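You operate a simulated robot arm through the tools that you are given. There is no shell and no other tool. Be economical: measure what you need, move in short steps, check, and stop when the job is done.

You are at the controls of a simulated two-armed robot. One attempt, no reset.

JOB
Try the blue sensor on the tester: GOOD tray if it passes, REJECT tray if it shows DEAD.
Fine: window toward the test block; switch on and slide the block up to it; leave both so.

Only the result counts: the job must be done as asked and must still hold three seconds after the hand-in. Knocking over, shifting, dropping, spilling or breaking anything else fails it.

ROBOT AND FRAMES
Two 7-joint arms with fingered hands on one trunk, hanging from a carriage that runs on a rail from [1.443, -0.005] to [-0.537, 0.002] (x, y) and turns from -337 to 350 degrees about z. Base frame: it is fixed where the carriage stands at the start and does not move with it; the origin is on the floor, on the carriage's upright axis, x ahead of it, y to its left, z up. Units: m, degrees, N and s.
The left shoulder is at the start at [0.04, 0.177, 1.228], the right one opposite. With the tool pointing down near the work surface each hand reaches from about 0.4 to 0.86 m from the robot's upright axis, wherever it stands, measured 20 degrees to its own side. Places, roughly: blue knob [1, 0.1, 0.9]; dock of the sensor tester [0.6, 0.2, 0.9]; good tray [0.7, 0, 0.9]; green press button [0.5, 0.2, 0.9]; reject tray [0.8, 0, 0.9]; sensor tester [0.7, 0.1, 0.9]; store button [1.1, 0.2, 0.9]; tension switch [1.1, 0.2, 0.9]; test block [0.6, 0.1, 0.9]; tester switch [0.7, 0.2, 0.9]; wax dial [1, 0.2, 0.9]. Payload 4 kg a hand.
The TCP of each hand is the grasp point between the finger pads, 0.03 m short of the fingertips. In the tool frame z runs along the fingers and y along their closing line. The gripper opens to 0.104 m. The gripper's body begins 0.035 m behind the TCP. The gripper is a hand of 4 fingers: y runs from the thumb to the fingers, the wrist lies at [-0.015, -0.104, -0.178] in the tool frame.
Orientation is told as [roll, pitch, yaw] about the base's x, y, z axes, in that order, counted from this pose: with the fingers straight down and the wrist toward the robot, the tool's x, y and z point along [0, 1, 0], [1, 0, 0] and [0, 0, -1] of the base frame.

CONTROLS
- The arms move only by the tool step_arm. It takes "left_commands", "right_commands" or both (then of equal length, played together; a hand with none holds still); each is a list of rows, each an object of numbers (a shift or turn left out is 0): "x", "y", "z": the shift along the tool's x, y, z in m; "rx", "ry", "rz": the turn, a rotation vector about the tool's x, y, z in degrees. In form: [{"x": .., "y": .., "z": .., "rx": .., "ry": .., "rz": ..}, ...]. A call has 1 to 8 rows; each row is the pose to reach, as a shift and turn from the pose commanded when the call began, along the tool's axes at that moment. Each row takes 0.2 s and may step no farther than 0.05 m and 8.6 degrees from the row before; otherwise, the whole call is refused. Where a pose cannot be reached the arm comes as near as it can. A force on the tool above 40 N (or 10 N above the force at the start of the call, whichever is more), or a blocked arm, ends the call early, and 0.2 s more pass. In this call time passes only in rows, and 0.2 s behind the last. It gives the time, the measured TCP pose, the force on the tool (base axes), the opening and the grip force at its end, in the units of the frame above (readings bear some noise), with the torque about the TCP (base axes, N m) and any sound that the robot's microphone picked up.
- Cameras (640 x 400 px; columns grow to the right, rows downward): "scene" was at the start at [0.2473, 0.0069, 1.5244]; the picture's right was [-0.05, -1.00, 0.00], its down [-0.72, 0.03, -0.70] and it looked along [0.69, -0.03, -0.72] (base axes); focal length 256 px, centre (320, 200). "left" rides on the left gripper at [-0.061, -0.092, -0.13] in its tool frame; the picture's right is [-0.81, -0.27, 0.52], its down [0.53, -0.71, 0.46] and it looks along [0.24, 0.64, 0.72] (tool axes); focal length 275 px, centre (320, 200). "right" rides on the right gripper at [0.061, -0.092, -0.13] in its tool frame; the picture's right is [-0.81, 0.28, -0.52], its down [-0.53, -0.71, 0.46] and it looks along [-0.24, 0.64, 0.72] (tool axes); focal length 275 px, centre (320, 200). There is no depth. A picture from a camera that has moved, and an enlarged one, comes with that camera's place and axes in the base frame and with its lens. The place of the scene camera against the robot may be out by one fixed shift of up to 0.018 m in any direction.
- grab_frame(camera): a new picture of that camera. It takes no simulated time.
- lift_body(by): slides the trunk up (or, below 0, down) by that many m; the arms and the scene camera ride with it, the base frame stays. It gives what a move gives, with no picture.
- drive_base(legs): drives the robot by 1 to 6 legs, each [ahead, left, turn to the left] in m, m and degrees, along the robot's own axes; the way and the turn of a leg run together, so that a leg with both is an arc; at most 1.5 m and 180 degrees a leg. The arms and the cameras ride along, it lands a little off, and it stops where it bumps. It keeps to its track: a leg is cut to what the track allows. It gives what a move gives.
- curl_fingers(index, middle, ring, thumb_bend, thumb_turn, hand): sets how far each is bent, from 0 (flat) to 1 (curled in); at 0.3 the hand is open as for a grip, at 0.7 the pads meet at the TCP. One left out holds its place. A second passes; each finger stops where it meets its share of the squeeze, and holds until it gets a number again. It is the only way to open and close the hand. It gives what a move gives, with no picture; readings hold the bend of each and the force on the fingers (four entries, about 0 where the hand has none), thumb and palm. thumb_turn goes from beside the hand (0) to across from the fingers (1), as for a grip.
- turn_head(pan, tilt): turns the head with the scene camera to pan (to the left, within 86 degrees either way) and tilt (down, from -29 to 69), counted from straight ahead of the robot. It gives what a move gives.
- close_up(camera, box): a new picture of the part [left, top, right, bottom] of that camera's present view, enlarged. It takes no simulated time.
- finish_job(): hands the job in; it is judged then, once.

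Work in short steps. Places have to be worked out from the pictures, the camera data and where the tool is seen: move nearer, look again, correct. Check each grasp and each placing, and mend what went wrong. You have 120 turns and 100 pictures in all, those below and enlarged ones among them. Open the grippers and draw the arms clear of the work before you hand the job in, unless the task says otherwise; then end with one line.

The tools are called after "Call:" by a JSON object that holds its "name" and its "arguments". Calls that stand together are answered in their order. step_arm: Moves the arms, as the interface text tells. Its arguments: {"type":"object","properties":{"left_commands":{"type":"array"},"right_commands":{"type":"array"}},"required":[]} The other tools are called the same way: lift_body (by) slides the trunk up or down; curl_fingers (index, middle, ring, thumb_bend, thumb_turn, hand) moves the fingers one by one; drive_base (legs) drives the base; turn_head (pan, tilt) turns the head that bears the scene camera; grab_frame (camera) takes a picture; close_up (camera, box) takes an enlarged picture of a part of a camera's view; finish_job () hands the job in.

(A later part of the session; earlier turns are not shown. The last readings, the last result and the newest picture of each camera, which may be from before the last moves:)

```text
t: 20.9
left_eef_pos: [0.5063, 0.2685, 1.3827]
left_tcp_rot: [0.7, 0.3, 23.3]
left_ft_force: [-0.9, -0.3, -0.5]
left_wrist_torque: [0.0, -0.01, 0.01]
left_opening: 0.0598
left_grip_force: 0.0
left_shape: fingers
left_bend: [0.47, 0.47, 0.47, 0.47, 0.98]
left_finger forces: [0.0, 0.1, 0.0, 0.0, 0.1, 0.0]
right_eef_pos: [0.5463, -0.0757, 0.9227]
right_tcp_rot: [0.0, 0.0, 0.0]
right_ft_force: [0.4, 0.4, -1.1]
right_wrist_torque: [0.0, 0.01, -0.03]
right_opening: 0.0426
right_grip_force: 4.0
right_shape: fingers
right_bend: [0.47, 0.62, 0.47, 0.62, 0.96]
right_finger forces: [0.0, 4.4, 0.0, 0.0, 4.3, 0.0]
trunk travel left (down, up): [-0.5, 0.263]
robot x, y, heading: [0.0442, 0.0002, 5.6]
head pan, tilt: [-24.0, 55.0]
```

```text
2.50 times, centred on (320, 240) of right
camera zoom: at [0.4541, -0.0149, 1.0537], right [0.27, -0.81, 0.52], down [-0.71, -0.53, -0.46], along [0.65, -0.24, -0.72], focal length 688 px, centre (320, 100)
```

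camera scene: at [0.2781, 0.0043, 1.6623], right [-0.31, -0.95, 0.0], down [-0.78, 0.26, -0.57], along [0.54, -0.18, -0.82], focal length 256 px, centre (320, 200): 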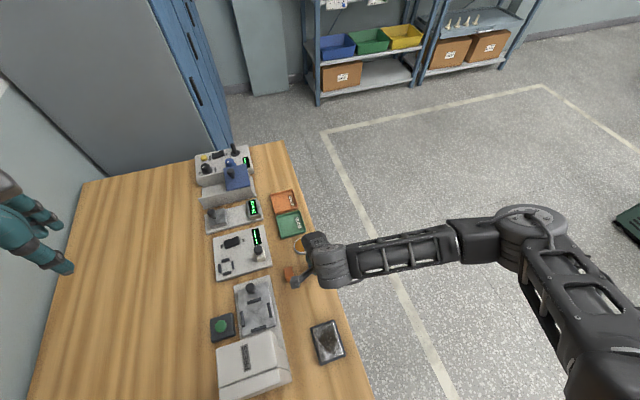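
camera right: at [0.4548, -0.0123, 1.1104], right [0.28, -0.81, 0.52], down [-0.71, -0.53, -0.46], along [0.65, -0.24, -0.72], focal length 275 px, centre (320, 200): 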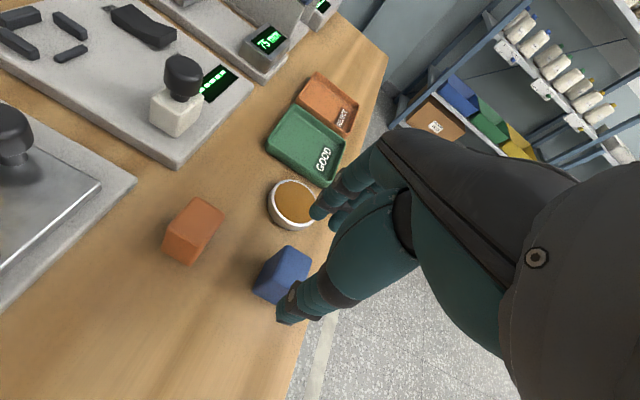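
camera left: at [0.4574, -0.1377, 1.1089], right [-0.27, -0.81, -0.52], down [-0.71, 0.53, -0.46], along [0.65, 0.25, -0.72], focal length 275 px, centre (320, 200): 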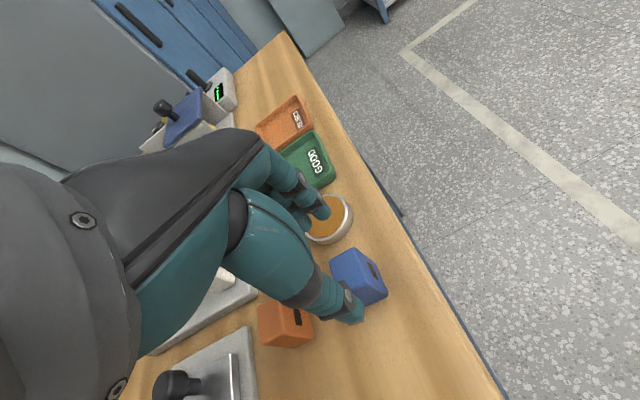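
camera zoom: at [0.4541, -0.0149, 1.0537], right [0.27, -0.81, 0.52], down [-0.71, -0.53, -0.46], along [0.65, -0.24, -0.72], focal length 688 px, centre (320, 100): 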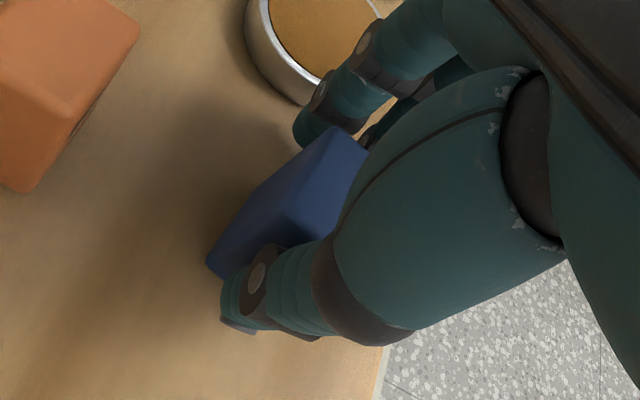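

The grip reads about 4 N on each side, and the sensor may have turned slightly. I'll lift gently and check.

Call:
{"name": "step_arm", "arguments": {"right_commands": [{"z": -0.015}, {"z": -0.035}, {"z": -0.06}, {"z": -0.09}]}}

Call:
{"name": "close_up", "arguments": {"camera": "right", "box": [220, 160, 420, 320]}}

Call:
{"name": "close_up", "arguments": {"camera": "scene", "box": [240, 220, 400, 320]}}

Call:
{"name": "grab_frame", "arguments": {"camera": "left"}}

```text
t: 21.9
left_eef_pos: [0.5075, 0.2692, 1.3823]
left_tcp_rot: [0.6, 0.3, 23.3]
left_ft_force: [-0.7, -0.6, 0.8]
left_wrist_torque: [-0.03, 0.01, 0.0]
left_opening: 0.06
left_grip_force: 0.0
left_shape: fingers
left_bend: [0.47, 0.47, 0.47, 0.47, 0.98]
left_finger forces: [0.0, 0.0, 0.0, 0.0, 0.1, 0.0]
right_eef_pos: [0.5469, -0.0763, 1.0121]
right_tcp_rot: [0.0, 0.0, 0.0]
right_ft_force: [0.1, -0.5, -0.5]
right_wrist_torque: [0.06, -0.02, -0.01]
right_opening: 0.0426
right_grip_force: 4.5
right_shape: fingers
right_bend: [0.47, 0.62, 0.47, 0.62, 0.96]
right_finger forces: [0.0, 4.3, 0.0, 0.0, 4.2, 0.1]
trunk travel left (down, up): [-0.5, 0.263]
robot x, y, heading: [0.0436, 0.0019, 5.7]
head pan, tilt: [-24.0, 55.0]
```

```text
2.50 times, centred on (320, 240) of right
camera zoom: at [0.4545, -0.0147, 1.1436], right [0.27, -0.81, 0.52], down [-0.71, -0.53, -0.46], along [0.64, -0.24, -0.72], focal length 688 px, centre (320, 100)
```

zoom: 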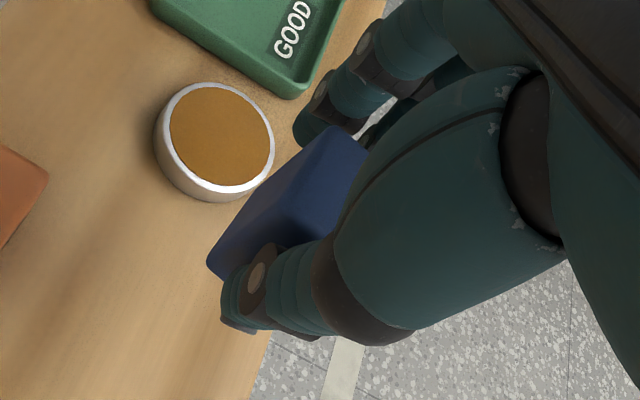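

```text
4.00 times, centred on (320, 270) of scene
camera zoom: at [0.2783, 0.0043, 1.6623], right [-0.31, -0.95, 0.0], down [-0.78, 0.26, -0.57], along [0.55, -0.18, -0.82], focal length 1025 px, centre (320, -80)
```

zoom: 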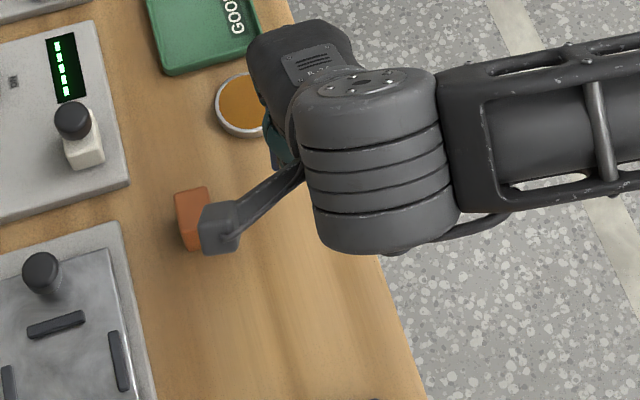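

```text
63 pictures are left
camera left: at [0.4476, 0.1746, 1.5133], right [0.06, -0.85, -0.52], down [-0.87, 0.21, -0.45], along [0.49, 0.48, -0.72], focal length 275 px, centre (320, 200)
```

left: 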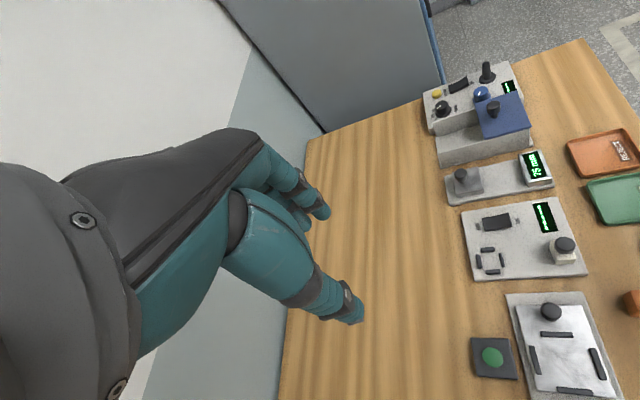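

The sensor is held. The parked left camera has a good view of the tester, so I'll zoom in there to measure the dock.

Call:
{"name": "close_up", "arguments": {"camera": "left", "box": [440, 190, 600, 290]}}

```text
4.00 times, centred on (520, 240) of left
camera zoom: at [0.4476, 0.1746, 1.5133], right [0.06, -0.85, -0.52], down [-0.87, 0.21, -0.45], along [0.49, 0.48, -0.72], focal length 1101 px, centre (-480, 40)
```

zoom: 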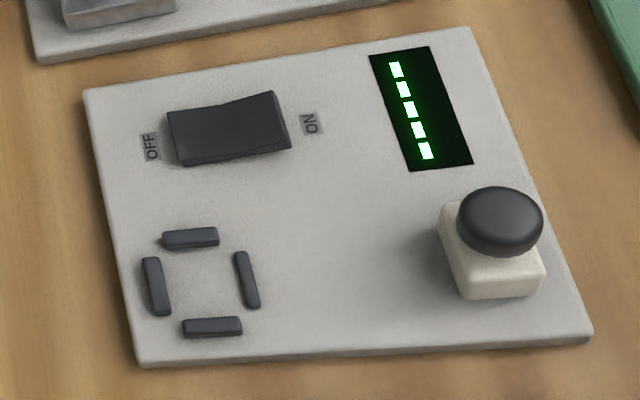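

The dock centre comes out at about (0.633,0.179). I'll carry the sensor there at a safe height.

Call:
{"name": "step_arm", "arguments": {"right_commands": [{"z": -0.035}, {"x": 0.043, "y": 0.0145, "z": -0.035}, {"x": 0.086, "y": 0.029, "z": -0.035}, {"x": 0.129, "y": 0.0435, "z": -0.035}, {"x": 0.172, "y": 0.058, "z": -0.035}, {"x": 0.215, "y": 0.0725, "z": -0.035}, {"x": 0.254, "y": 0.086, "z": -0.035}]}}

Call:
{"name": "grab_frame", "arguments": {"camera": "right"}}

Call:
{"name": "grab_frame", "arguments": {"camera": "scene"}}

Call:
{"name": "grab_frame", "arguments": {"camera": "left"}}

```text
t: 23.4
left_eef_pos: [0.5075, 0.2698, 1.3816]
left_tcp_rot: [0.6, 0.3, 23.2]
left_ft_force: [0.6, 0.2, 0.4]
left_wrist_torque: [0.0, 0.0, 0.02]
left_opening: 0.06
left_grip_force: 0.1
left_shape: fingers
left_bend: [0.47, 0.47, 0.47, 0.47, 0.98]
left_finger forces: [0.1, 0.0, 0.0, 0.1, 0.0, 0.0]
right_eef_pos: [0.6327, 0.1793, 1.0455]
right_tcp_rot: [0.1, -0.1, 0.0]
right_ft_force: [-0.4, 0.0, 0.1]
right_wrist_torque: [0.0, -0.01, 0.0]
right_opening: 0.0427
right_grip_force: 3.9
right_shape: fingers
right_bend: [0.47, 0.62, 0.47, 0.62, 0.96]
right_finger forces: [0.0, 4.2, 0.1, 0.1, 4.3, 0.0]
trunk travel left (down, up): [-0.5, 0.263]
robot x, y, heading: [0.043, -0.0008, 5.7]
head pan, tilt: [-24.0, 55.0]
```

```text
61 pictures are left
camera right: at [0.5401, 0.2403, 1.1772], right [0.27, -0.81, 0.52], down [-0.71, -0.53, -0.46], along [0.65, -0.24, -0.72], focal length 275 px, centre (320, 200)
```

right: 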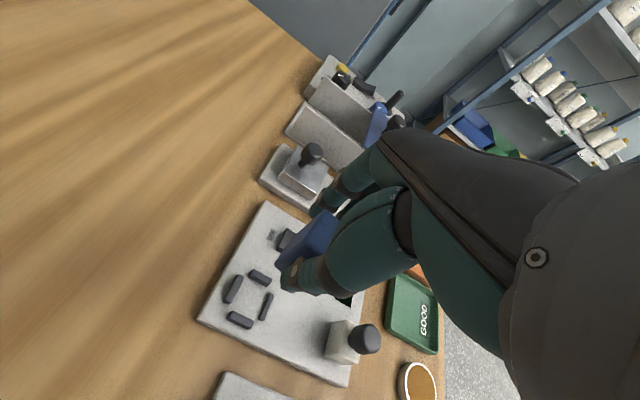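

```text
60 pictures are left
camera scene: at [0.2782, 0.0045, 1.6623], right [-0.31, -0.95, 0.0], down [-0.78, 0.26, -0.57], along [0.55, -0.18, -0.82], focal length 256 px, centre (320, 200)
```

scene: 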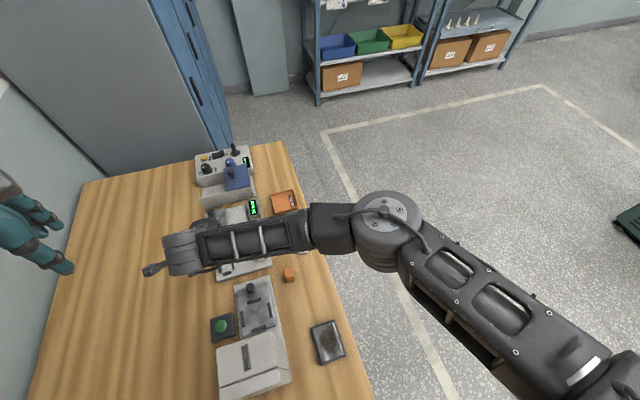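

```text
59 pictures are left
camera left: at [0.4475, 0.175, 1.5134], right [0.06, -0.85, -0.52], down [-0.87, 0.21, -0.45], along [0.49, 0.48, -0.72], focal length 275 px, centre (320, 200)
```

left: 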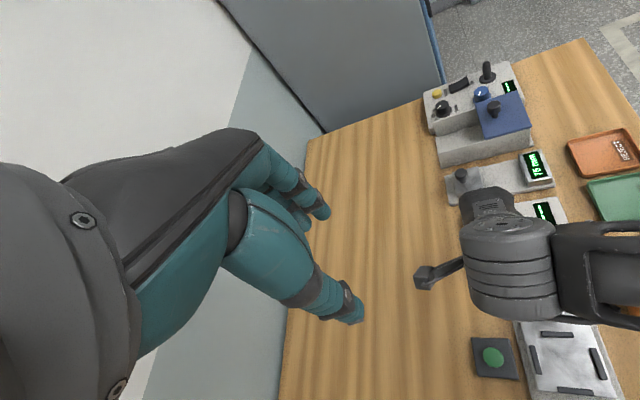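

The elbow rides higher than the wrist, so it stays clear. I'll zoom in on the held sensor and the dock.

Call:
{"name": "close_up", "arguments": {"camera": "right", "box": [200, 190, 380, 340]}}

```text
2.67 times, centred on (290, 265) of right
camera zoom: at [0.5401, 0.2403, 1.1772], right [0.27, -0.81, 0.52], down [-0.71, -0.53, -0.46], along [0.65, -0.24, -0.72], focal length 734 px, centre (400, 27)
```

zoom: 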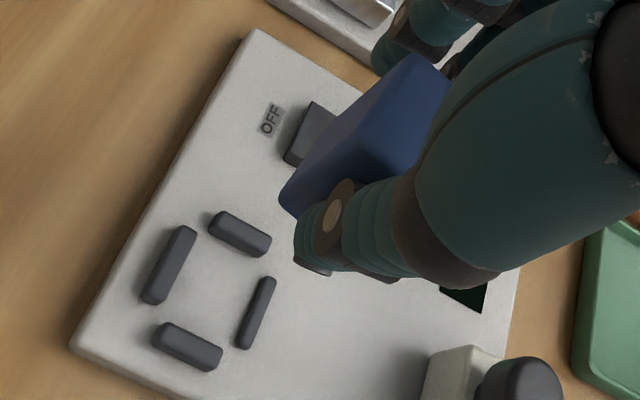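

The dock centre refines to (0.631,0.176), and the sensor sits about 2 mm toward +y in the hand. I'll descend to just above the bars, correcting on the way.

Call:
{"name": "step_arm", "arguments": {"right_commands": [{"x": -0.0045, "y": -0.002, "z": 0.03}, {"x": -0.0045, "y": -0.002, "z": 0.06}, {"x": -0.0045, "y": -0.002, "z": 0.085}]}}

Call:
{"name": "close_up", "arguments": {"camera": "right", "box": [220, 170, 380, 330]}}

Call:
{"name": "close_up", "arguments": {"camera": "left", "box": [440, 170, 600, 290]}}

```text
t: 24.2
left_eef_pos: [0.5091, 0.2688, 1.3825]
left_tcp_rot: [0.6, 0.3, 23.3]
left_ft_force: [-0.4, 0.1, 0.8]
left_wrist_torque: [0.0, 0.0, -0.01]
left_opening: 0.0602
left_grip_force: 0.0
left_shape: fingers
left_bend: [0.47, 0.47, 0.47, 0.47, 0.98]
left_finger forces: [0.1, 0.0, 0.0, 0.0, 0.1, 0.0]
right_eef_pos: [0.6316, 0.1752, 0.9606]
right_tcp_rot: [0.1, -0.2, 0.0]
right_ft_force: [0.6, 0.4, 0.5]
right_wrist_torque: [0.01, -0.02, -0.04]
right_opening: 0.0425
right_grip_force: 4.1
right_shape: fingers
right_bend: [0.47, 0.62, 0.47, 0.62, 0.96]
right_finger forces: [0.0, 4.2, 0.1, 0.0, 4.2, 0.0]
trunk travel left (down, up): [-0.5, 0.263]
robot x, y, heading: [0.0415, 0.0007, 5.9]
head pan, tilt: [-24.0, 55.0]
```

```text
2.50 times, centred on (300, 250) of right
camera zoom: at [0.5377, 0.2354, 1.0931], right [0.27, -0.81, 0.52], down [-0.71, -0.53, -0.46], along [0.65, -0.24, -0.72], focal length 688 px, centre (370, 75)
```

zoom: 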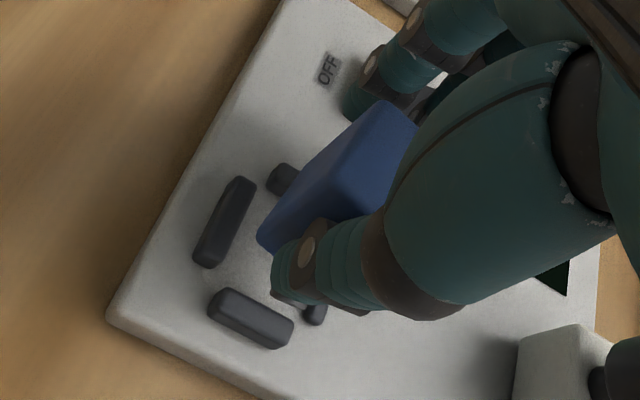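

```text
3.33 times, centred on (520, 230) of left
camera zoom: at [0.4474, 0.1747, 1.5133], right [0.06, -0.85, -0.52], down [-0.87, 0.21, -0.45], along [0.49, 0.48, -0.72], focal length 918 px, centre (-347, 100)
```

zoom: 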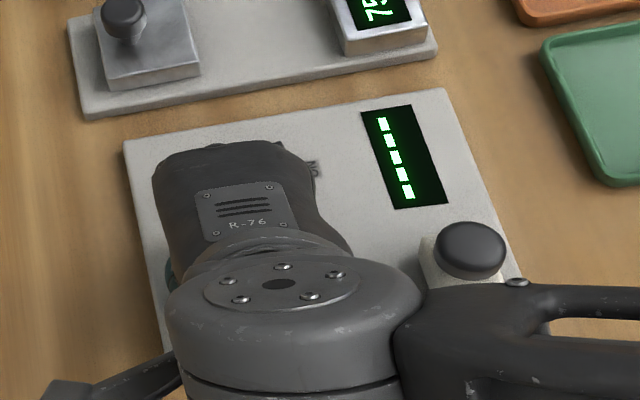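

The sensor looks about 4 mm too far +x and 2 mm too far +y. I'll correct this and lower a little.

Call:
{"name": "step_arm", "arguments": {"right_commands": [{"x": -0.002, "y": -0.004}, {"x": -0.002, "y": -0.004, "z": 0.01}]}}

Call:
{"name": "close_up", "arguments": {"camera": "right", "box": [240, 180, 340, 280]}}

```text
t: 24.9
left_eef_pos: [0.508, 0.2681, 1.3826]
left_tcp_rot: [0.6, 0.2, 23.3]
left_ft_force: [0.3, 0.1, 1.2]
left_wrist_torque: [-0.02, -0.01, 0.0]
left_opening: 0.0597
left_grip_force: 0.0
left_shape: fingers
left_bend: [0.47, 0.47, 0.47, 0.47, 0.98]
left_finger forces: [0.1, 0.1, 0.0, 0.0, 0.0, 0.0]
right_eef_pos: [0.6274, 0.1722, 0.9516]
right_tcp_rot: [0.1, 0.0, 0.0]
right_ft_force: [0.5, -0.1, -0.2]
right_wrist_torque: [-0.01, 0.02, -0.02]
right_opening: 0.0425
right_grip_force: 4.1
right_shape: fingers
right_bend: [0.47, 0.62, 0.47, 0.62, 0.96]
right_finger forces: [0.0, 4.2, 0.0, 0.1, 4.2, 0.0]
trunk travel left (down, up): [-0.5, 0.263]
robot x, y, heading: [0.0446, -0.0013, 5.8]
head pan, tilt: [-24.0, 55.0]
```

```text
4.00 times, centred on (290, 230) of right
camera zoom: at [0.5339, 0.2335, 1.0828], right [0.28, -0.81, 0.52], down [-0.71, -0.53, -0.46], along [0.65, -0.24, -0.72], focal length 1101 px, centre (440, 80)
```

zoom: 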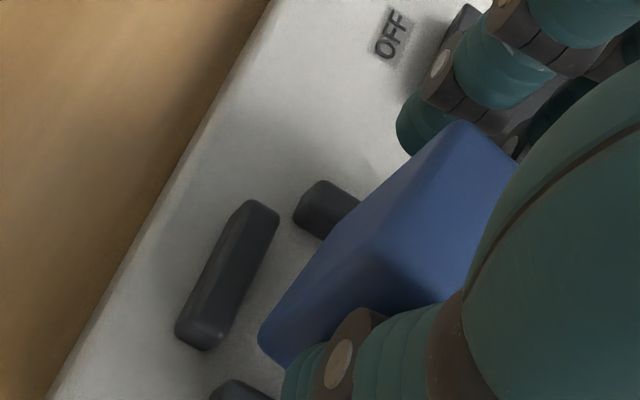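

The sensor is now centred over the dock to within about 1 mm. I'll lower in small steps and watch the force.

Call:
{"name": "step_arm", "arguments": {"right_commands": [{"x": -0.001, "z": 0.005}, {"x": -0.001, "z": 0.01}]}}

Call:
{"name": "close_up", "arguments": {"camera": "right", "box": [240, 180, 340, 280]}}

```text
t: 25.4
left_eef_pos: [0.5078, 0.269, 1.3831]
left_tcp_rot: [0.5, 0.2, 23.3]
left_ft_force: [-0.1, -0.1, -0.2]
left_wrist_torque: [-0.01, -0.01, 0.01]
left_opening: 0.0599
left_grip_force: 0.0
left_shape: fingers
left_bend: [0.47, 0.47, 0.47, 0.47, 0.98]
left_finger forces: [0.0, 0.0, 0.1, 0.0, 0.1, 0.1]
right_eef_pos: [0.6282, 0.172, 0.9427]
right_tcp_rot: [0.1, -0.1, 0.0]
right_ft_force: [-0.3, 0.0, 6.6]
right_wrist_torque: [-0.01, 0.06, 0.0]
right_opening: 0.0419
right_grip_force: 5.9
right_shape: fingers
right_bend: [0.47, 0.62, 0.47, 0.63, 0.96]
right_finger forces: [0.1, 5.1, 0.1, 0.1, 6.1, 0.0]
trunk travel left (down, up): [-0.5, 0.263]
robot x, y, heading: [0.0424, 0.0006, 5.9]
head pan, tilt: [-24.0, 55.0]
```

```text
4.00 times, centred on (290, 230) of right
camera zoom: at [0.5351, 0.2323, 1.0742], right [0.27, -0.81, 0.52], down [-0.71, -0.53, -0.46], along [0.65, -0.24, -0.72], focal length 1101 px, centre (440, 80)
```

zoom: 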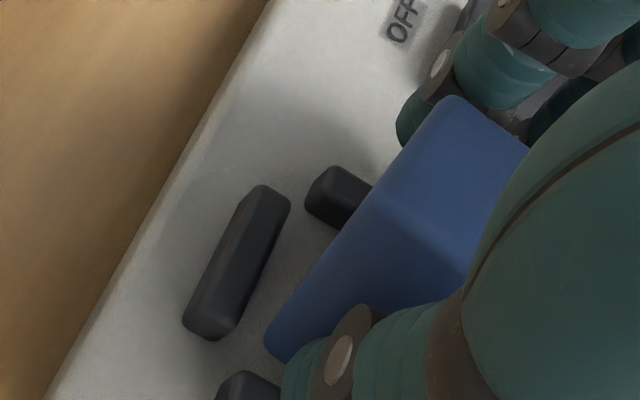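

There's 6.6 N of contact at TCP z≈0.943, and the sensor rolled slightly, as if its -y bottom edge met the thin -y bar. My re-measurement puts the dock centre at y≈0.177. I'll lift a little, shift +3 mm in y, and look again.

Call:
{"name": "step_arm", "arguments": {"right_commands": [{"z": -0.008}, {"z": -0.008, "x": 0.003}]}}

Call:
{"name": "close_up", "arguments": {"camera": "right", "box": [240, 200, 340, 300]}}

```text
t: 26.1
left_eef_pos: [0.5073, 0.2696, 1.3813]
left_tcp_rot: [0.6, 0.2, 23.3]
left_ft_force: [-0.4, -0.7, -0.1]
left_wrist_torque: [-0.03, 0.02, 0.04]
left_opening: 0.0599
left_grip_force: 0.1
left_shape: fingers
left_bend: [0.47, 0.47, 0.47, 0.47, 0.98]
left_finger forces: [0.0, 0.0, 0.0, 0.0, 0.0, 0.1]
right_eef_pos: [0.6267, 0.1737, 0.95]
right_tcp_rot: [0.0, 0.0, 0.0]
right_ft_force: [-0.4, 0.0, -0.4]
right_wrist_torque: [-0.01, 0.01, 0.02]
right_opening: 0.0418
right_grip_force: 4.5
right_shape: fingers
right_bend: [0.47, 0.62, 0.47, 0.62, 0.96]
right_finger forces: [0.0, 4.4, 0.0, 0.0, 4.3, 0.2]
trunk travel left (down, up): [-0.5, 0.263]
robot x, y, heading: [0.0442, 0.0002, 5.7]
head pan, tilt: [-24.0, 55.0]
```

```text
4.00 times, centred on (290, 250) of right
camera zoom: at [0.5339, 0.2349, 1.0807], right [0.27, -0.81, 0.52], down [-0.71, -0.53, -0.46], along [0.64, -0.24, -0.72], focal length 1101 px, centre (440, 0)
```

zoom: 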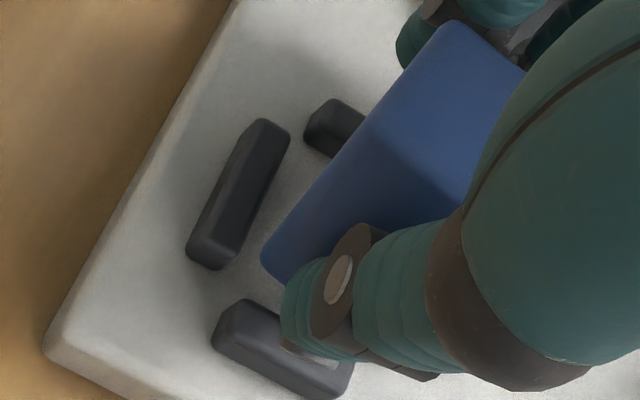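

The picture shows the grip has yawed the sensor about -10°, and the contact rolled it about 6-7° with the bottom toward -y. I'll raise it, counter-rotate the hand, and look again.

Call:
{"name": "step_arm", "arguments": {"right_commands": [{"z": -0.01}, {"z": -0.02, "rz": -5, "ry": 3}, {"z": -0.02, "rz": -10, "ry": 6}]}}

Call:
{"name": "close_up", "arguments": {"camera": "right", "box": [240, 200, 340, 300]}}

```text
t: 26.9
left_eef_pos: [0.5078, 0.2676, 1.3818]
left_tcp_rot: [0.6, 0.2, 23.2]
left_ft_force: [0.7, -0.4, 0.8]
left_wrist_torque: [-0.04, -0.04, 0.01]
left_opening: 0.0603
left_grip_force: 0.0
left_shape: fingers
left_bend: [0.47, 0.47, 0.47, 0.47, 0.98]
left_finger forces: [0.1, 0.0, 0.0, 0.0, 0.0, 0.1]
right_eef_pos: [0.6274, 0.1731, 0.9692]
right_tcp_rot: [6.1, -0.6, 10.1]
right_ft_force: [-0.5, -0.1, -0.4]
right_wrist_torque: [-0.03, -0.04, 0.0]
right_opening: 0.0416
right_grip_force: 4.5
right_shape: fingers
right_bend: [0.47, 0.62, 0.47, 0.62, 0.96]
right_finger forces: [0.0, 4.4, 0.0, 0.0, 4.3, 0.0]
trunk travel left (down, up): [-0.5, 0.263]
robot x, y, heading: [0.042, -0.0004, 5.8]
head pan, tilt: [-24.0, 55.0]
```

```text
4.00 times, centred on (290, 250) of right
camera zoom: at [0.5261, 0.2041, 1.1059], right [0.42, -0.8, 0.43], down [-0.61, -0.6, -0.52], along [0.67, -0.05, -0.74], focal length 1101 px, centre (440, 0)
```

zoom: 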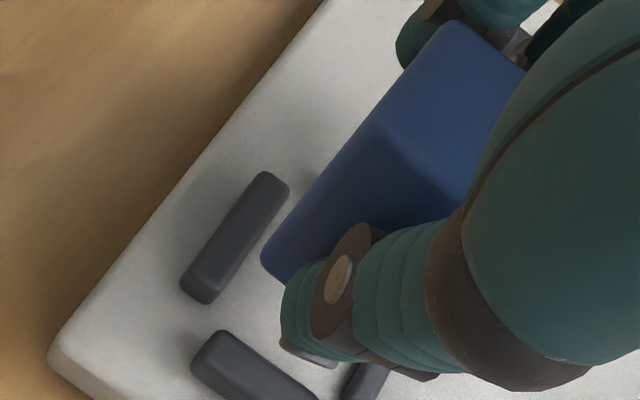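

I need to see the sensor's edges better, so I'll enlarge further.

Call:
{"name": "close_up", "arguments": {"camera": "right", "box": [270, 245, 350, 325]}}

Call:
{"name": "close_up", "arguments": {"camera": "right", "box": [265, 200, 345, 250]}}

```text
5.00 times, centred on (310, 285) of right
camera zoom: at [0.5261, 0.2041, 1.1059], right [0.42, -0.8, 0.43], down [-0.61, -0.6, -0.52], along [0.67, -0.05, -0.74], focal length 1376 px, centre (370, -225)
```

zoom: 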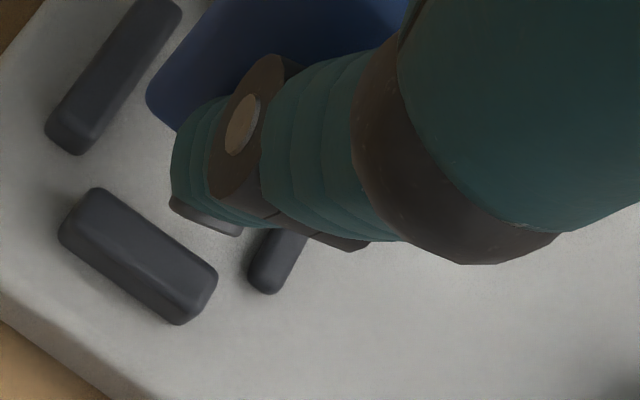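

```text
8.00 times, centred on (305, 225) of right
camera zoom: at [0.5261, 0.2041, 1.1059], right [0.42, -0.8, 0.43], down [-0.61, -0.6, -0.52], along [0.67, -0.05, -0.74], focal length 2202 px, centre (440, 0)
```

zoom: 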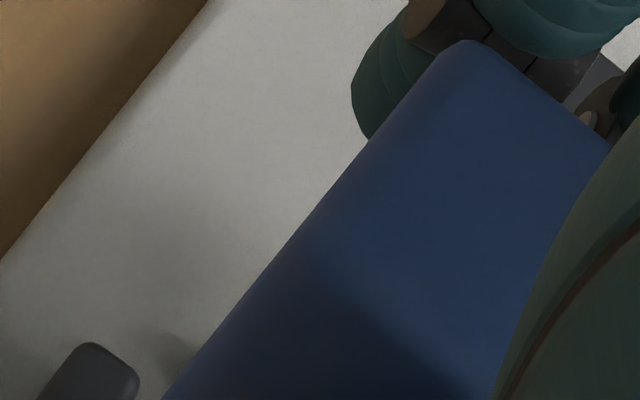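

The contact also pitched the sensor in the two-point grip. I'll set it down on open wood to square it up, then regrasp it well centred with all fingers. First I lift and undo the hand's roll.

Call:
{"name": "step_arm", "arguments": {"right_commands": [{"z": -0.03, "ry": -3}, {"z": -0.06, "ry": -6}, {"z": -0.085, "ry": -6}]}}

```text
t: 27.6
left_eef_pos: [0.5061, 0.2693, 1.3825]
left_tcp_rot: [0.6, 0.2, 23.3]
left_ft_force: [-0.7, 0.9, -0.1]
left_wrist_torque: [-0.03, -0.02, 0.03]
left_opening: 0.0601
left_grip_force: 0.0
left_shape: fingers
left_bend: [0.47, 0.47, 0.47, 0.47, 0.98]
left_finger forces: [0.0, 0.0, 0.0, 0.1, 0.0, 0.0]
right_eef_pos: [0.6282, 0.1634, 1.0547]
right_tcp_rot: [0.0, -0.6, 10.0]
right_ft_force: [0.4, -0.5, -1.2]
right_wrist_torque: [-0.03, 0.0, -0.01]
right_opening: 0.0419
right_grip_force: 4.1
right_shape: fingers
right_bend: [0.47, 0.62, 0.47, 0.62, 0.96]
right_finger forces: [0.0, 4.4, 0.0, 0.0, 4.3, 0.1]
trunk travel left (down, up): [-0.5, 0.263]
robot x, y, heading: [0.0419, -0.0001, 6.1]
head pan, tilt: [-24.0, 55.0]
```

Now I carry it back to the clear wood at about (0.50,-0.065).

Call:
{"name": "step_arm", "arguments": {"right_commands": [{"x": -0.0338, "y": -0.0276}, {"x": -0.0676, "y": -0.0553}, {"x": -0.1014, "y": -0.0829}, {"x": -0.1351, "y": -0.1105}, {"x": -0.1689, "y": -0.1382}, {"x": -0.2027, "y": -0.1658}, {"x": -0.2027, "y": -0.1658, "z": 0.045}, {"x": -0.2027, "y": -0.1658, "z": 0.09}]}}

Call:
{"name": "grab_frame", "arguments": {"camera": "right"}}

```text
t: 29.4
left_eef_pos: [0.5065, 0.269, 1.3827]
left_tcp_rot: [0.6, 0.2, 23.3]
left_ft_force: [0.2, 0.8, 0.3]
left_wrist_torque: [0.0, 0.01, 0.04]
left_opening: 0.0602
left_grip_force: 0.0
left_shape: fingers
left_bend: [0.47, 0.47, 0.47, 0.47, 0.98]
left_finger forces: [0.1, 0.1, 0.1, 0.0, 0.1, 0.0]
right_eef_pos: [0.4998, -0.0632, 0.9624]
right_tcp_rot: [0.1, -0.6, 10.0]
right_ft_force: [0.5, 0.0, 0.2]
right_wrist_torque: [-0.04, -0.01, 0.01]
right_opening: 0.0419
right_grip_force: 4.0
right_shape: fingers
right_bend: [0.47, 0.62, 0.47, 0.62, 0.96]
right_finger forces: [0.0, 4.3, 0.1, 0.0, 4.2, 0.1]
trunk travel left (down, up): [-0.5, 0.263]
robot x, y, heading: [0.0427, -0.0027, 5.8]
head pan, tilt: [-24.0, 55.0]
```

```text
49 pictures are left
camera right: at [0.3966, -0.0188, 1.0925], right [0.41, -0.75, 0.52], down [-0.61, -0.65, -0.46], along [0.68, -0.13, -0.72], focal length 275 px, centre (320, 200)
```

right: 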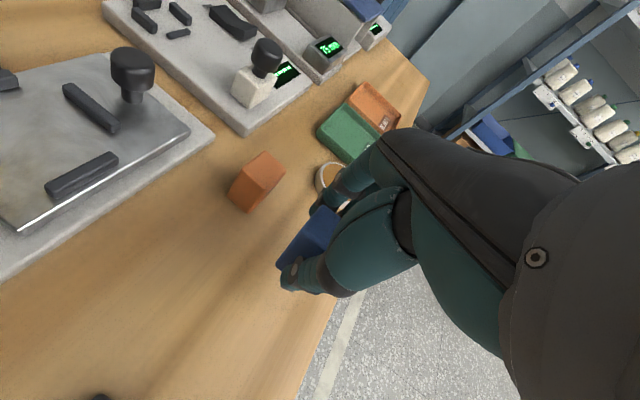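

Clear wood is beneath the sensor. I'll lower it in small steps until it touches.

Call:
{"name": "step_arm", "arguments": {"right_commands": [{"z": 0.02}, {"z": 0.032}, {"z": 0.036}]}}

```text
t: 30.2
left_eef_pos: [0.5072, 0.2697, 1.3829]
left_tcp_rot: [0.6, 0.2, 23.3]
left_ft_force: [0.7, -0.4, 0.2]
left_wrist_torque: [0.0, -0.03, 0.01]
left_opening: 0.0598
left_grip_force: 0.1
left_shape: fingers
left_bend: [0.47, 0.47, 0.47, 0.47, 0.98]
left_finger forces: [0.0, 0.1, 0.0, 0.0, 0.1, 0.0]
right_eef_pos: [0.5008, -0.0632, 0.9262]
right_tcp_rot: [-0.1, -0.6, 10.1]
right_ft_force: [-0.4, -0.2, 0.1]
right_wrist_torque: [0.03, 0.0, 0.01]
right_opening: 0.042
right_grip_force: 4.7
right_shape: fingers
right_bend: [0.47, 0.62, 0.47, 0.62, 0.96]
right_finger forces: [0.0, 4.2, 0.1, 0.0, 4.2, 0.0]
trunk travel left (down, up): [-0.5, 0.263]
robot x, y, heading: [0.0473, -0.0014, 6.0]
head pan, tilt: [-24.0, 55.0]
```

Call:
{"name": "step_arm", "arguments": {"right_commands": [{"z": 0.002}, {"z": 0.004}]}}

```text
t: 30.9
left_eef_pos: [0.5079, 0.2703, 1.3817]
left_tcp_rot: [0.7, 0.2, 23.3]
left_ft_force: [0.2, 0.2, -0.1]
left_wrist_torque: [0.03, 0.0, -0.03]
left_opening: 0.06
left_grip_force: 0.1
left_shape: fingers
left_bend: [0.47, 0.47, 0.47, 0.47, 0.98]
left_finger forces: [0.0, 0.0, 0.0, 0.0, 0.0, 0.1]
right_eef_pos: [0.5019, -0.063, 0.924]
right_tcp_rot: [-0.1, -0.6, 9.9]
right_ft_force: [-0.4, 0.3, 0.2]
right_wrist_torque: [-0.01, -0.03, 0.02]
right_opening: 0.0419
right_grip_force: 4.9
right_shape: fingers
right_bend: [0.47, 0.62, 0.47, 0.62, 0.96]
right_finger forces: [0.0, 4.2, 0.1, 0.0, 4.2, 0.0]
trunk travel left (down, up): [-0.5, 0.263]
robot x, y, heading: [0.0406, 0.0011, 5.7]
head pan, tilt: [-24.0, 55.0]
```

Still no contact. I'll go down a few millimetres more.

Call:
{"name": "step_arm", "arguments": {"right_commands": [{"z": 0.003}, {"z": 0.006}]}}

Call:
{"name": "grab_frame", "arguments": {"camera": "scene"}}

Call:
{"name": "close_up", "arguments": {"camera": "right", "box": [240, 180, 340, 300]}}

```text
t: 31.4
left_eef_pos: [0.5084, 0.2693, 1.3826]
left_tcp_rot: [0.6, 0.2, 23.3]
left_ft_force: [0.6, 0.2, 0.4]
left_wrist_torque: [0.0, 0.03, -0.04]
left_opening: 0.0597
left_grip_force: 0.1
left_shape: fingers
left_bend: [0.47, 0.47, 0.47, 0.47, 0.98]
left_finger forces: [0.0, 0.1, 0.0, 0.0, 0.1, 0.1]
right_eef_pos: [0.5021, -0.064, 0.9162]
right_tcp_rot: [0.0, -0.7, 10.0]
right_ft_force: [-0.7, 0.4, 6.6]
right_wrist_torque: [-0.02, 0.01, 0.01]
right_opening: 0.0428
right_grip_force: 5.8
right_shape: fingers
right_bend: [0.47, 0.62, 0.47, 0.62, 0.96]
right_finger forces: [0.1, 4.8, 0.1, 0.0, 5.5, 0.0]
trunk travel left (down, up): [-0.5, 0.263]
robot x, y, heading: [0.0437, -0.003, 5.6]
head pan, tilt: [-24.0, 55.0]
```

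```text
48 pictures are left
camera scene: at [0.2784, 0.0043, 1.6625], right [-0.31, -0.95, 0.0], down [-0.78, 0.26, -0.57], along [0.55, -0.18, -0.82], focal length 256 px, centre (320, 200)
```

scene: 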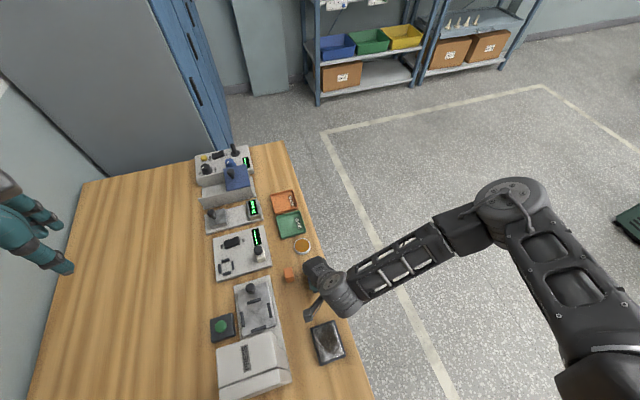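

```text
3.33 times, centred on (290, 240) of right
camera zoom: at [0.3983, -0.0187, 1.0477], right [0.41, -0.75, 0.52], down [-0.6, -0.65, -0.46], along [0.69, -0.13, -0.72], focal length 918 px, centre (420, 67)
```

zoom: 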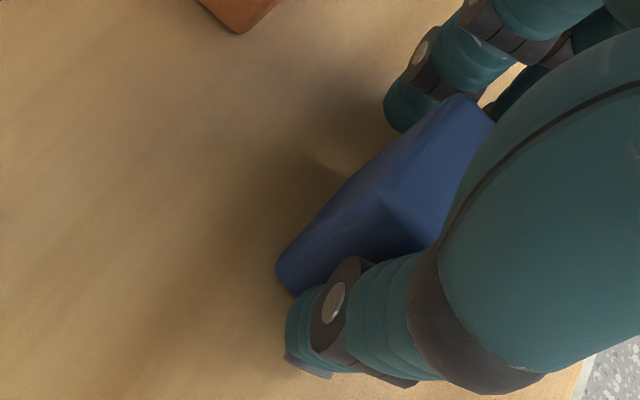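

The sensor touched the wood at TCP z≈0.917 and has squared up. The dock contact was about 27 mm higher, so that was the bar top. I'll release and look.

Call:
{"name": "curl_fingers", "arguments": {"hand": "right", "middle": 0.47, "thumb_bend": 0.47}}

Call:
{"name": "step_arm", "arguments": {"right_commands": [{"z": -0.02}, {"z": -0.05}, {"z": -0.08, "rz": 5}, {"z": -0.1, "rz": 10}]}}

Call:
{"name": "close_up", "arguments": {"camera": "right", "box": [200, 220, 360, 320]}}

```text
t: 32.5
left_eef_pos: [0.5071, 0.2685, 1.3814]
left_tcp_rot: [0.6, 0.2, 23.4]
left_ft_force: [-0.2, -0.2, -0.3]
left_wrist_torque: [0.04, -0.03, -0.02]
left_opening: 0.0602
left_grip_force: 0.0
left_shape: fingers
left_bend: [0.47, 0.47, 0.47, 0.47, 0.98]
left_finger forces: [0.0, 0.0, 0.0, 0.0, 0.0, 0.1]
right_eef_pos: [0.5013, -0.0632, 0.9156]
right_tcp_rot: [-0.1, -0.6, 10.0]
right_ft_force: [-0.6, -0.5, -0.2]
right_wrist_torque: [0.0, 0.01, -0.01]
right_opening: 0.0594
right_grip_force: 0.0
right_shape: fingers
right_bend: [0.47, 0.47, 0.47, 0.47, 0.97]
right_finger forces: [0.0, 0.0, 0.1, 0.0, 0.0, 0.0]
trunk travel left (down, up): [-0.5, 0.263]
robot x, y, heading: [0.0449, -0.0015, 6.1]
head pan, tilt: [-24.0, 55.0]
```

```text
t: 33.5
left_eef_pos: [0.5069, 0.2685, 1.3823]
left_tcp_rot: [0.6, 0.1, 23.3]
left_ft_force: [-0.3, 0.4, 0.0]
left_wrist_torque: [0.01, -0.02, -0.04]
left_opening: 0.0601
left_grip_force: 0.0
left_shape: fingers
left_bend: [0.47, 0.47, 0.47, 0.47, 0.98]
left_finger forces: [0.0, 0.0, 0.1, 0.0, 0.0, 0.1]
right_eef_pos: [0.4998, -0.0636, 1.0166]
right_tcp_rot: [0.0, -0.6, -0.1]
right_ft_force: [0.5, 0.3, -0.2]
right_wrist_torque: [-0.01, -0.04, 0.0]
right_opening: 0.0596
right_grip_force: 0.1
right_shape: fingers
right_bend: [0.47, 0.47, 0.47, 0.47, 0.97]
right_finger forces: [0.1, 0.0, 0.0, 0.0, 0.0, 0.0]
trunk travel left (down, up): [-0.5, 0.263]
robot x, y, heading: [0.0407, 0.003, 5.6]
head pan, tilt: [-24.0, 55.0]
```

```text
4.00 times, centred on (280, 270) of right
camera zoom: at [0.4065, -0.0022, 1.1471], right [0.27, -0.81, 0.52], down [-0.71, -0.53, -0.46], along [0.65, -0.24, -0.72], focal length 1101 px, centre (480, -80)
```

zoom: 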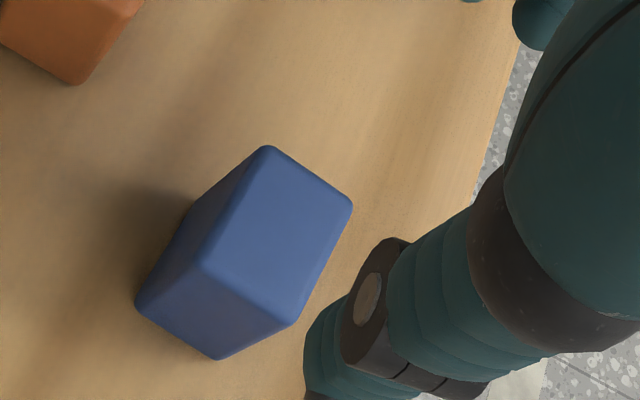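

It stands square at (0.501,-0.062), yaw about -3.5°. I'll match the hand's yaw, centre exactly, descend and close with all fingers.

Call:
{"name": "step_arm", "arguments": {"right_commands": [{"x": 0.0015, "y": 0.0015, "z": 0.03, "rz": 3.5}, {"x": 0.0015, "y": 0.0015, "z": 0.06, "rz": 3.5}, {"x": 0.0015, "y": 0.0015, "z": 0.08, "rz": 3.5}, {"x": 0.0015, "y": 0.0015, "z": 0.0925, "rz": 3.5}]}}

Call:
{"name": "close_up", "arguments": {"camera": "right", "box": [220, 180, 380, 280]}}

```text
t: 34.5
left_eef_pos: [0.5063, 0.27, 1.3829]
left_tcp_rot: [0.6, 0.3, 23.4]
left_ft_force: [-0.3, 0.2, 0.8]
left_wrist_torque: [-0.02, 0.04, 0.0]
left_opening: 0.0601
left_grip_force: 0.0
left_shape: fingers
left_bend: [0.47, 0.47, 0.47, 0.47, 0.98]
left_finger forces: [0.1, 0.0, 0.1, 0.0, 0.1, 0.1]
right_eef_pos: [0.5018, -0.0618, 0.924]
right_tcp_rot: [0.1, -0.5, -3.4]
right_ft_force: [1.3, -0.6, 0.4]
right_wrist_torque: [-0.06, 0.01, 0.01]
right_opening: 0.0597
right_grip_force: 0.1
right_shape: fingers
right_bend: [0.47, 0.47, 0.47, 0.47, 0.97]
right_finger forces: [0.0, 0.0, 0.0, 0.0, 0.1, 0.0]
trunk travel left (down, up): [-0.5, 0.263]
robot x, y, heading: [0.0436, -0.001, 6.0]
head pan, tilt: [-24.0, 55.0]
```

```text
4.00 times, centred on (300, 230) of right
camera zoom: at [0.4121, 0.0053, 1.0547], right [0.22, -0.83, 0.52], down [-0.74, -0.49, -0.46], along [0.64, -0.28, -0.72], focal length 1101 px, centre (400, 80)
```

zoom: 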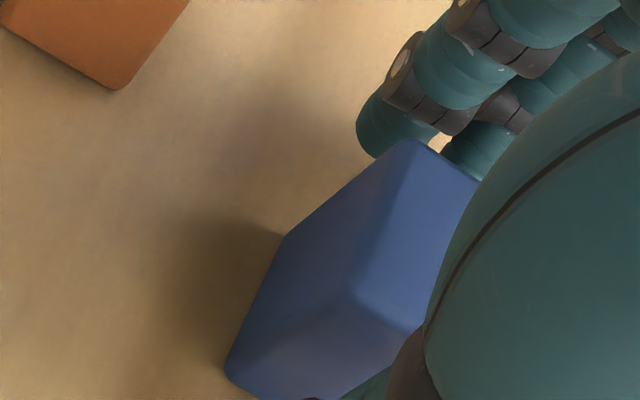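

Call:
{"name": "curl_fingers", "arguments": {"hand": "right", "index": 0.66, "middle": 0.66, "ring": 0.66, "thumb_bend": 0.66}}

Call:
{"name": "close_up", "arguments": {"camera": "right", "box": [220, 180, 380, 280]}}

```text
t: 35.5
left_eef_pos: [0.5063, 0.2686, 1.3819]
left_tcp_rot: [0.6, 0.2, 23.3]
left_ft_force: [1.0, 0.6, -0.6]
left_wrist_torque: [0.01, 0.03, 0.01]
left_opening: 0.06
left_grip_force: 0.1
left_shape: fingers
left_bend: [0.47, 0.47, 0.47, 0.47, 0.98]
left_finger forces: [0.0, 0.1, 0.0, 0.0, 0.1, 0.0]
right_eef_pos: [0.5024, -0.0616, 0.9235]
right_tcp_rot: [0.1, -0.6, -3.5]
right_ft_force: [0.1, -0.6, -0.6]
right_wrist_torque: [-0.01, -0.03, -0.02]
right_opening: 0.028
right_grip_force: 6.7
right_shape: fingers
right_bend: [0.61, 0.63, 0.66, 0.59, 0.97]
right_finger forces: [3.7, 3.0, 0.0, 0.0, 6.7, 0.0]
trunk travel left (down, up): [-0.5, 0.263]
robot x, y, heading: [0.0468, -0.0006, 5.9]
head pan, tilt: [-24.0, 55.0]
```

```text
4.00 times, centred on (300, 230) of right
camera zoom: at [0.4123, 0.0051, 1.0549], right [0.22, -0.83, 0.52], down [-0.74, -0.49, -0.46], along [0.64, -0.28, -0.72], focal length 1101 px, centre (400, 80)
```

zoom: 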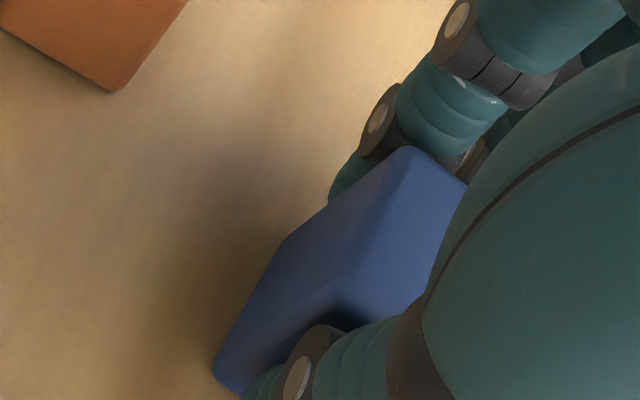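

Index, middle and thumb now hold it at three points (3.7, 3.0 and 6.7 N). I'll open the ring finger out of the way, lift and check.

Call:
{"name": "curl_fingers", "arguments": {"hand": "right", "ring": 0.45}}

Call:
{"name": "step_arm", "arguments": {"right_commands": [{"z": -0.02}, {"z": -0.05}, {"z": -0.09}, {"z": -0.125}]}}

Call:
{"name": "close_up", "arguments": {"camera": "right", "box": [220, 180, 380, 280]}}

```text
t: 36.5
left_eef_pos: [0.507, 0.2686, 1.3827]
left_tcp_rot: [0.6, 0.2, 23.3]
left_ft_force: [-0.2, -0.1, -0.5]
left_wrist_torque: [0.01, -0.02, -0.01]
left_opening: 0.0599
left_grip_force: 0.0
left_shape: fingers
left_bend: [0.47, 0.47, 0.47, 0.47, 0.98]
left_finger forces: [0.1, 0.1, 0.0, 0.0, 0.0, 0.0]
right_eef_pos: [0.503, -0.0611, 0.9247]
right_tcp_rot: [0.1, -0.6, -3.4]
right_ft_force: [-0.3, 0.2, 0.9]
right_wrist_torque: [-0.04, 0.0, -0.03]
right_opening: 0.0281
right_grip_force: 7.1
right_shape: fingers
right_bend: [0.61, 0.63, 0.45, 0.59, 0.97]
right_finger forces: [3.8, 2.8, 0.0, 0.0, 6.7, 0.1]
trunk travel left (down, up): [-0.5, 0.263]
robot x, y, heading: [0.0428, -0.0004, 5.8]
head pan, tilt: [-24.0, 55.0]
```

```text
t: 37.5
left_eef_pos: [0.5063, 0.2691, 1.3826]
left_tcp_rot: [0.6, 0.3, 23.4]
left_ft_force: [0.5, 0.2, -0.7]
left_wrist_torque: [-0.01, -0.02, 0.02]
left_opening: 0.06
left_grip_force: 0.0
left_shape: fingers
left_bend: [0.47, 0.47, 0.47, 0.47, 0.98]
left_finger forces: [0.1, 0.1, 0.0, 0.1, 0.0, 0.1]
right_eef_pos: [0.5013, -0.062, 1.0492]
right_tcp_rot: [0.1, -0.5, -3.5]
right_ft_force: [0.6, -0.3, -0.5]
right_wrist_torque: [0.03, 0.01, -0.02]
right_opening: 0.028
right_grip_force: 6.5
right_shape: fingers
right_bend: [0.61, 0.63, 0.45, 0.59, 0.97]
right_finger forces: [3.8, 2.9, 0.0, 0.0, 6.7, 0.0]
trunk travel left (down, up): [-0.5, 0.263]
robot x, y, heading: [0.0429, -0.0001, 5.7]
head pan, tilt: [-24.0, 55.0]
```

```text
4.00 times, centred on (300, 230) of right
camera zoom: at [0.4117, 0.0039, 1.1804], right [0.22, -0.83, 0.52], down [-0.74, -0.49, -0.46], along [0.64, -0.28, -0.72], focal length 1101 px, centre (400, 80)
```

zoom: 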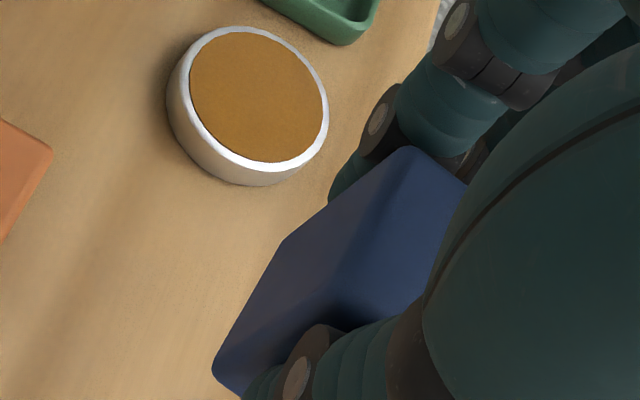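

The sensor is vertical in the hand and centred, with only about 4° of relative yaw. I'll carry it above the dock with the hand yawed to +4°.

Call:
{"name": "step_arm", "arguments": {"right_commands": [{"x": 0.041, "y": 0.0187, "rz": -1.25}, {"x": 0.082, "y": 0.0373, "rz": -2.5}, {"x": 0.1229, "y": 0.056, "rz": -3.75}, {"x": 0.1638, "y": 0.0746, "rz": -5}, {"x": 0.2048, "y": 0.0933, "rz": -6.25}, {"x": 0.2457, "y": 0.1119, "rz": -7.5}, {"x": 0.2457, "y": 0.1119, "z": 0.04, "rz": -7.5}, {"x": 0.2457, "y": 0.1119, "z": 0.085, "rz": -7.5}]}}

Call:
{"name": "close_up", "arguments": {"camera": "right", "box": [220, 200, 380, 300]}}

```text
t: 39.2
left_eef_pos: [0.5073, 0.2694, 1.3824]
left_tcp_rot: [0.6, 0.3, 23.3]
left_ft_force: [-0.2, 0.2, 0.6]
left_wrist_torque: [0.01, 0.02, 0.04]
left_opening: 0.06
left_grip_force: 0.0
left_shape: fingers
left_bend: [0.47, 0.47, 0.47, 0.47, 0.98]
left_finger forces: [0.0, 0.0, 0.0, 0.0, 0.1, 0.1]
right_eef_pos: [0.6282, 0.1769, 0.9659]
right_tcp_rot: [0.1, -0.6, 4.0]
right_ft_force: [-0.2, 0.4, 0.1]
right_wrist_torque: [0.01, 0.0, 0.01]
right_opening: 0.028
right_grip_force: 6.1
right_shape: fingers
right_bend: [0.61, 0.63, 0.45, 0.59, 0.97]
right_finger forces: [3.7, 2.8, 0.0, 0.1, 6.5, 0.0]
trunk travel left (down, up): [-0.5, 0.263]
robot x, y, heading: [0.0476, -0.0005, 5.7]
head pan, tilt: [-24.0, 55.0]
```

```text
4.00 times, centred on (300, 250) of right
camera zoom: at [0.5296, 0.2318, 1.0962], right [0.33, -0.79, 0.52], down [-0.67, -0.58, -0.46], along [0.67, -0.2, -0.72], focal length 1101 px, centre (400, 0)
```

zoom: 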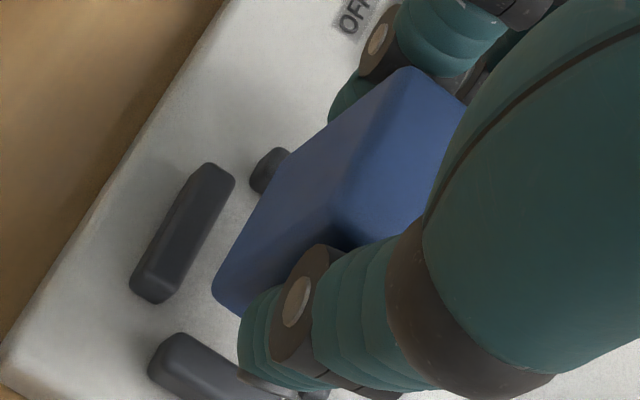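

The bars and sensor edges are parallel, with gaps of about 2 mm on +y and 4 mm on -y. I'll shift 1.2 mm toward -y and lower carefully.

Call:
{"name": "step_arm", "arguments": {"right_commands": [{"x": -0.0012, "y": -0.0005, "z": 0.006}, {"x": -0.0012, "y": -0.0005, "z": 0.012}, {"x": -0.0012, "y": -0.0005, "z": 0.016}]}}

Call:
{"name": "close_up", "arguments": {"camera": "right", "box": [220, 180, 380, 280]}}

```text
t: 40.0
left_eef_pos: [0.5077, 0.2692, 1.3834]
left_tcp_rot: [0.7, 0.3, 23.3]
left_ft_force: [0.0, -0.4, -0.2]
left_wrist_torque: [-0.01, 0.0, 0.03]
left_opening: 0.0601
left_grip_force: 0.1
left_shape: fingers
left_bend: [0.47, 0.47, 0.47, 0.47, 0.98]
left_finger forces: [0.0, 0.1, 0.0, 0.1, 0.0, 0.0]
right_eef_pos: [0.6287, 0.175, 0.9513]
right_tcp_rot: [0.1, -0.7, 4.0]
right_ft_force: [-0.6, 0.3, 0.9]
right_wrist_torque: [0.02, 0.02, 0.02]
right_opening: 0.0277
right_grip_force: 6.7
right_shape: fingers
right_bend: [0.61, 0.63, 0.45, 0.59, 0.97]
right_finger forces: [3.8, 2.9, 0.0, 0.1, 6.7, 0.0]
trunk travel left (down, up): [-0.5, 0.263]
robot x, y, heading: [0.0415, 0.0008, 5.9]
head pan, tilt: [-24.0, 55.0]
```

```text
4.00 times, centred on (300, 230) of right
camera zoom: at [0.5303, 0.23, 1.0805], right [0.33, -0.79, 0.52], down [-0.67, -0.58, -0.46], along [0.67, -0.2, -0.72], focal length 1101 px, centre (400, 80)
```

zoom: 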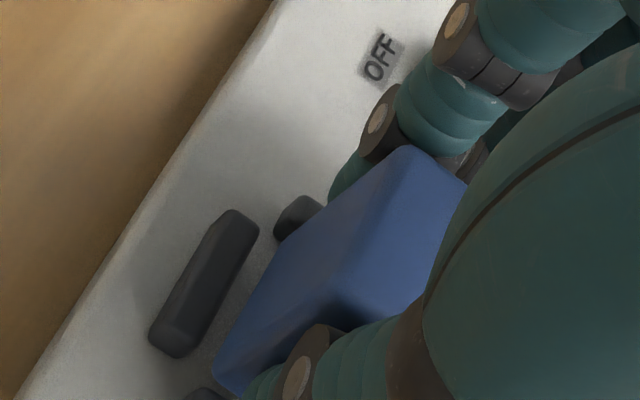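

Gaps look balanced, at 4-5 mm in x. I'll keep lowering.

Call:
{"name": "step_arm", "arguments": {"right_commands": [{"z": 0.003}, {"z": 0.006}]}}

```text
t: 40.6
left_eef_pos: [0.5069, 0.2685, 1.382]
left_tcp_rot: [0.6, 0.2, 23.2]
left_ft_force: [-0.9, -0.9, -0.2]
left_wrist_torque: [0.0, -0.06, 0.01]
left_opening: 0.0601
left_grip_force: 0.0
left_shape: fingers
left_bend: [0.47, 0.47, 0.47, 0.47, 0.98]
left_finger forces: [0.0, 0.0, 0.0, 0.0, 0.1, 0.1]
right_eef_pos: [0.63, 0.1759, 0.9447]
right_tcp_rot: [0.1, -0.8, 4.0]
right_ft_force: [2.0, -0.4, 8.1]
right_wrist_torque: [0.03, 0.09, 0.02]
right_opening: 0.0279
right_grip_force: 9.0
right_shape: fingers
right_bend: [0.61, 0.63, 0.45, 0.6, 0.97]
right_finger forces: [4.9, 3.8, 0.1, 0.1, 8.1, 0.1]
trunk travel left (down, up): [-0.5, 0.263]
robot x, y, heading: [0.041, -0.0037, 5.8]
head pan, tilt: [-24.0, 55.0]
```

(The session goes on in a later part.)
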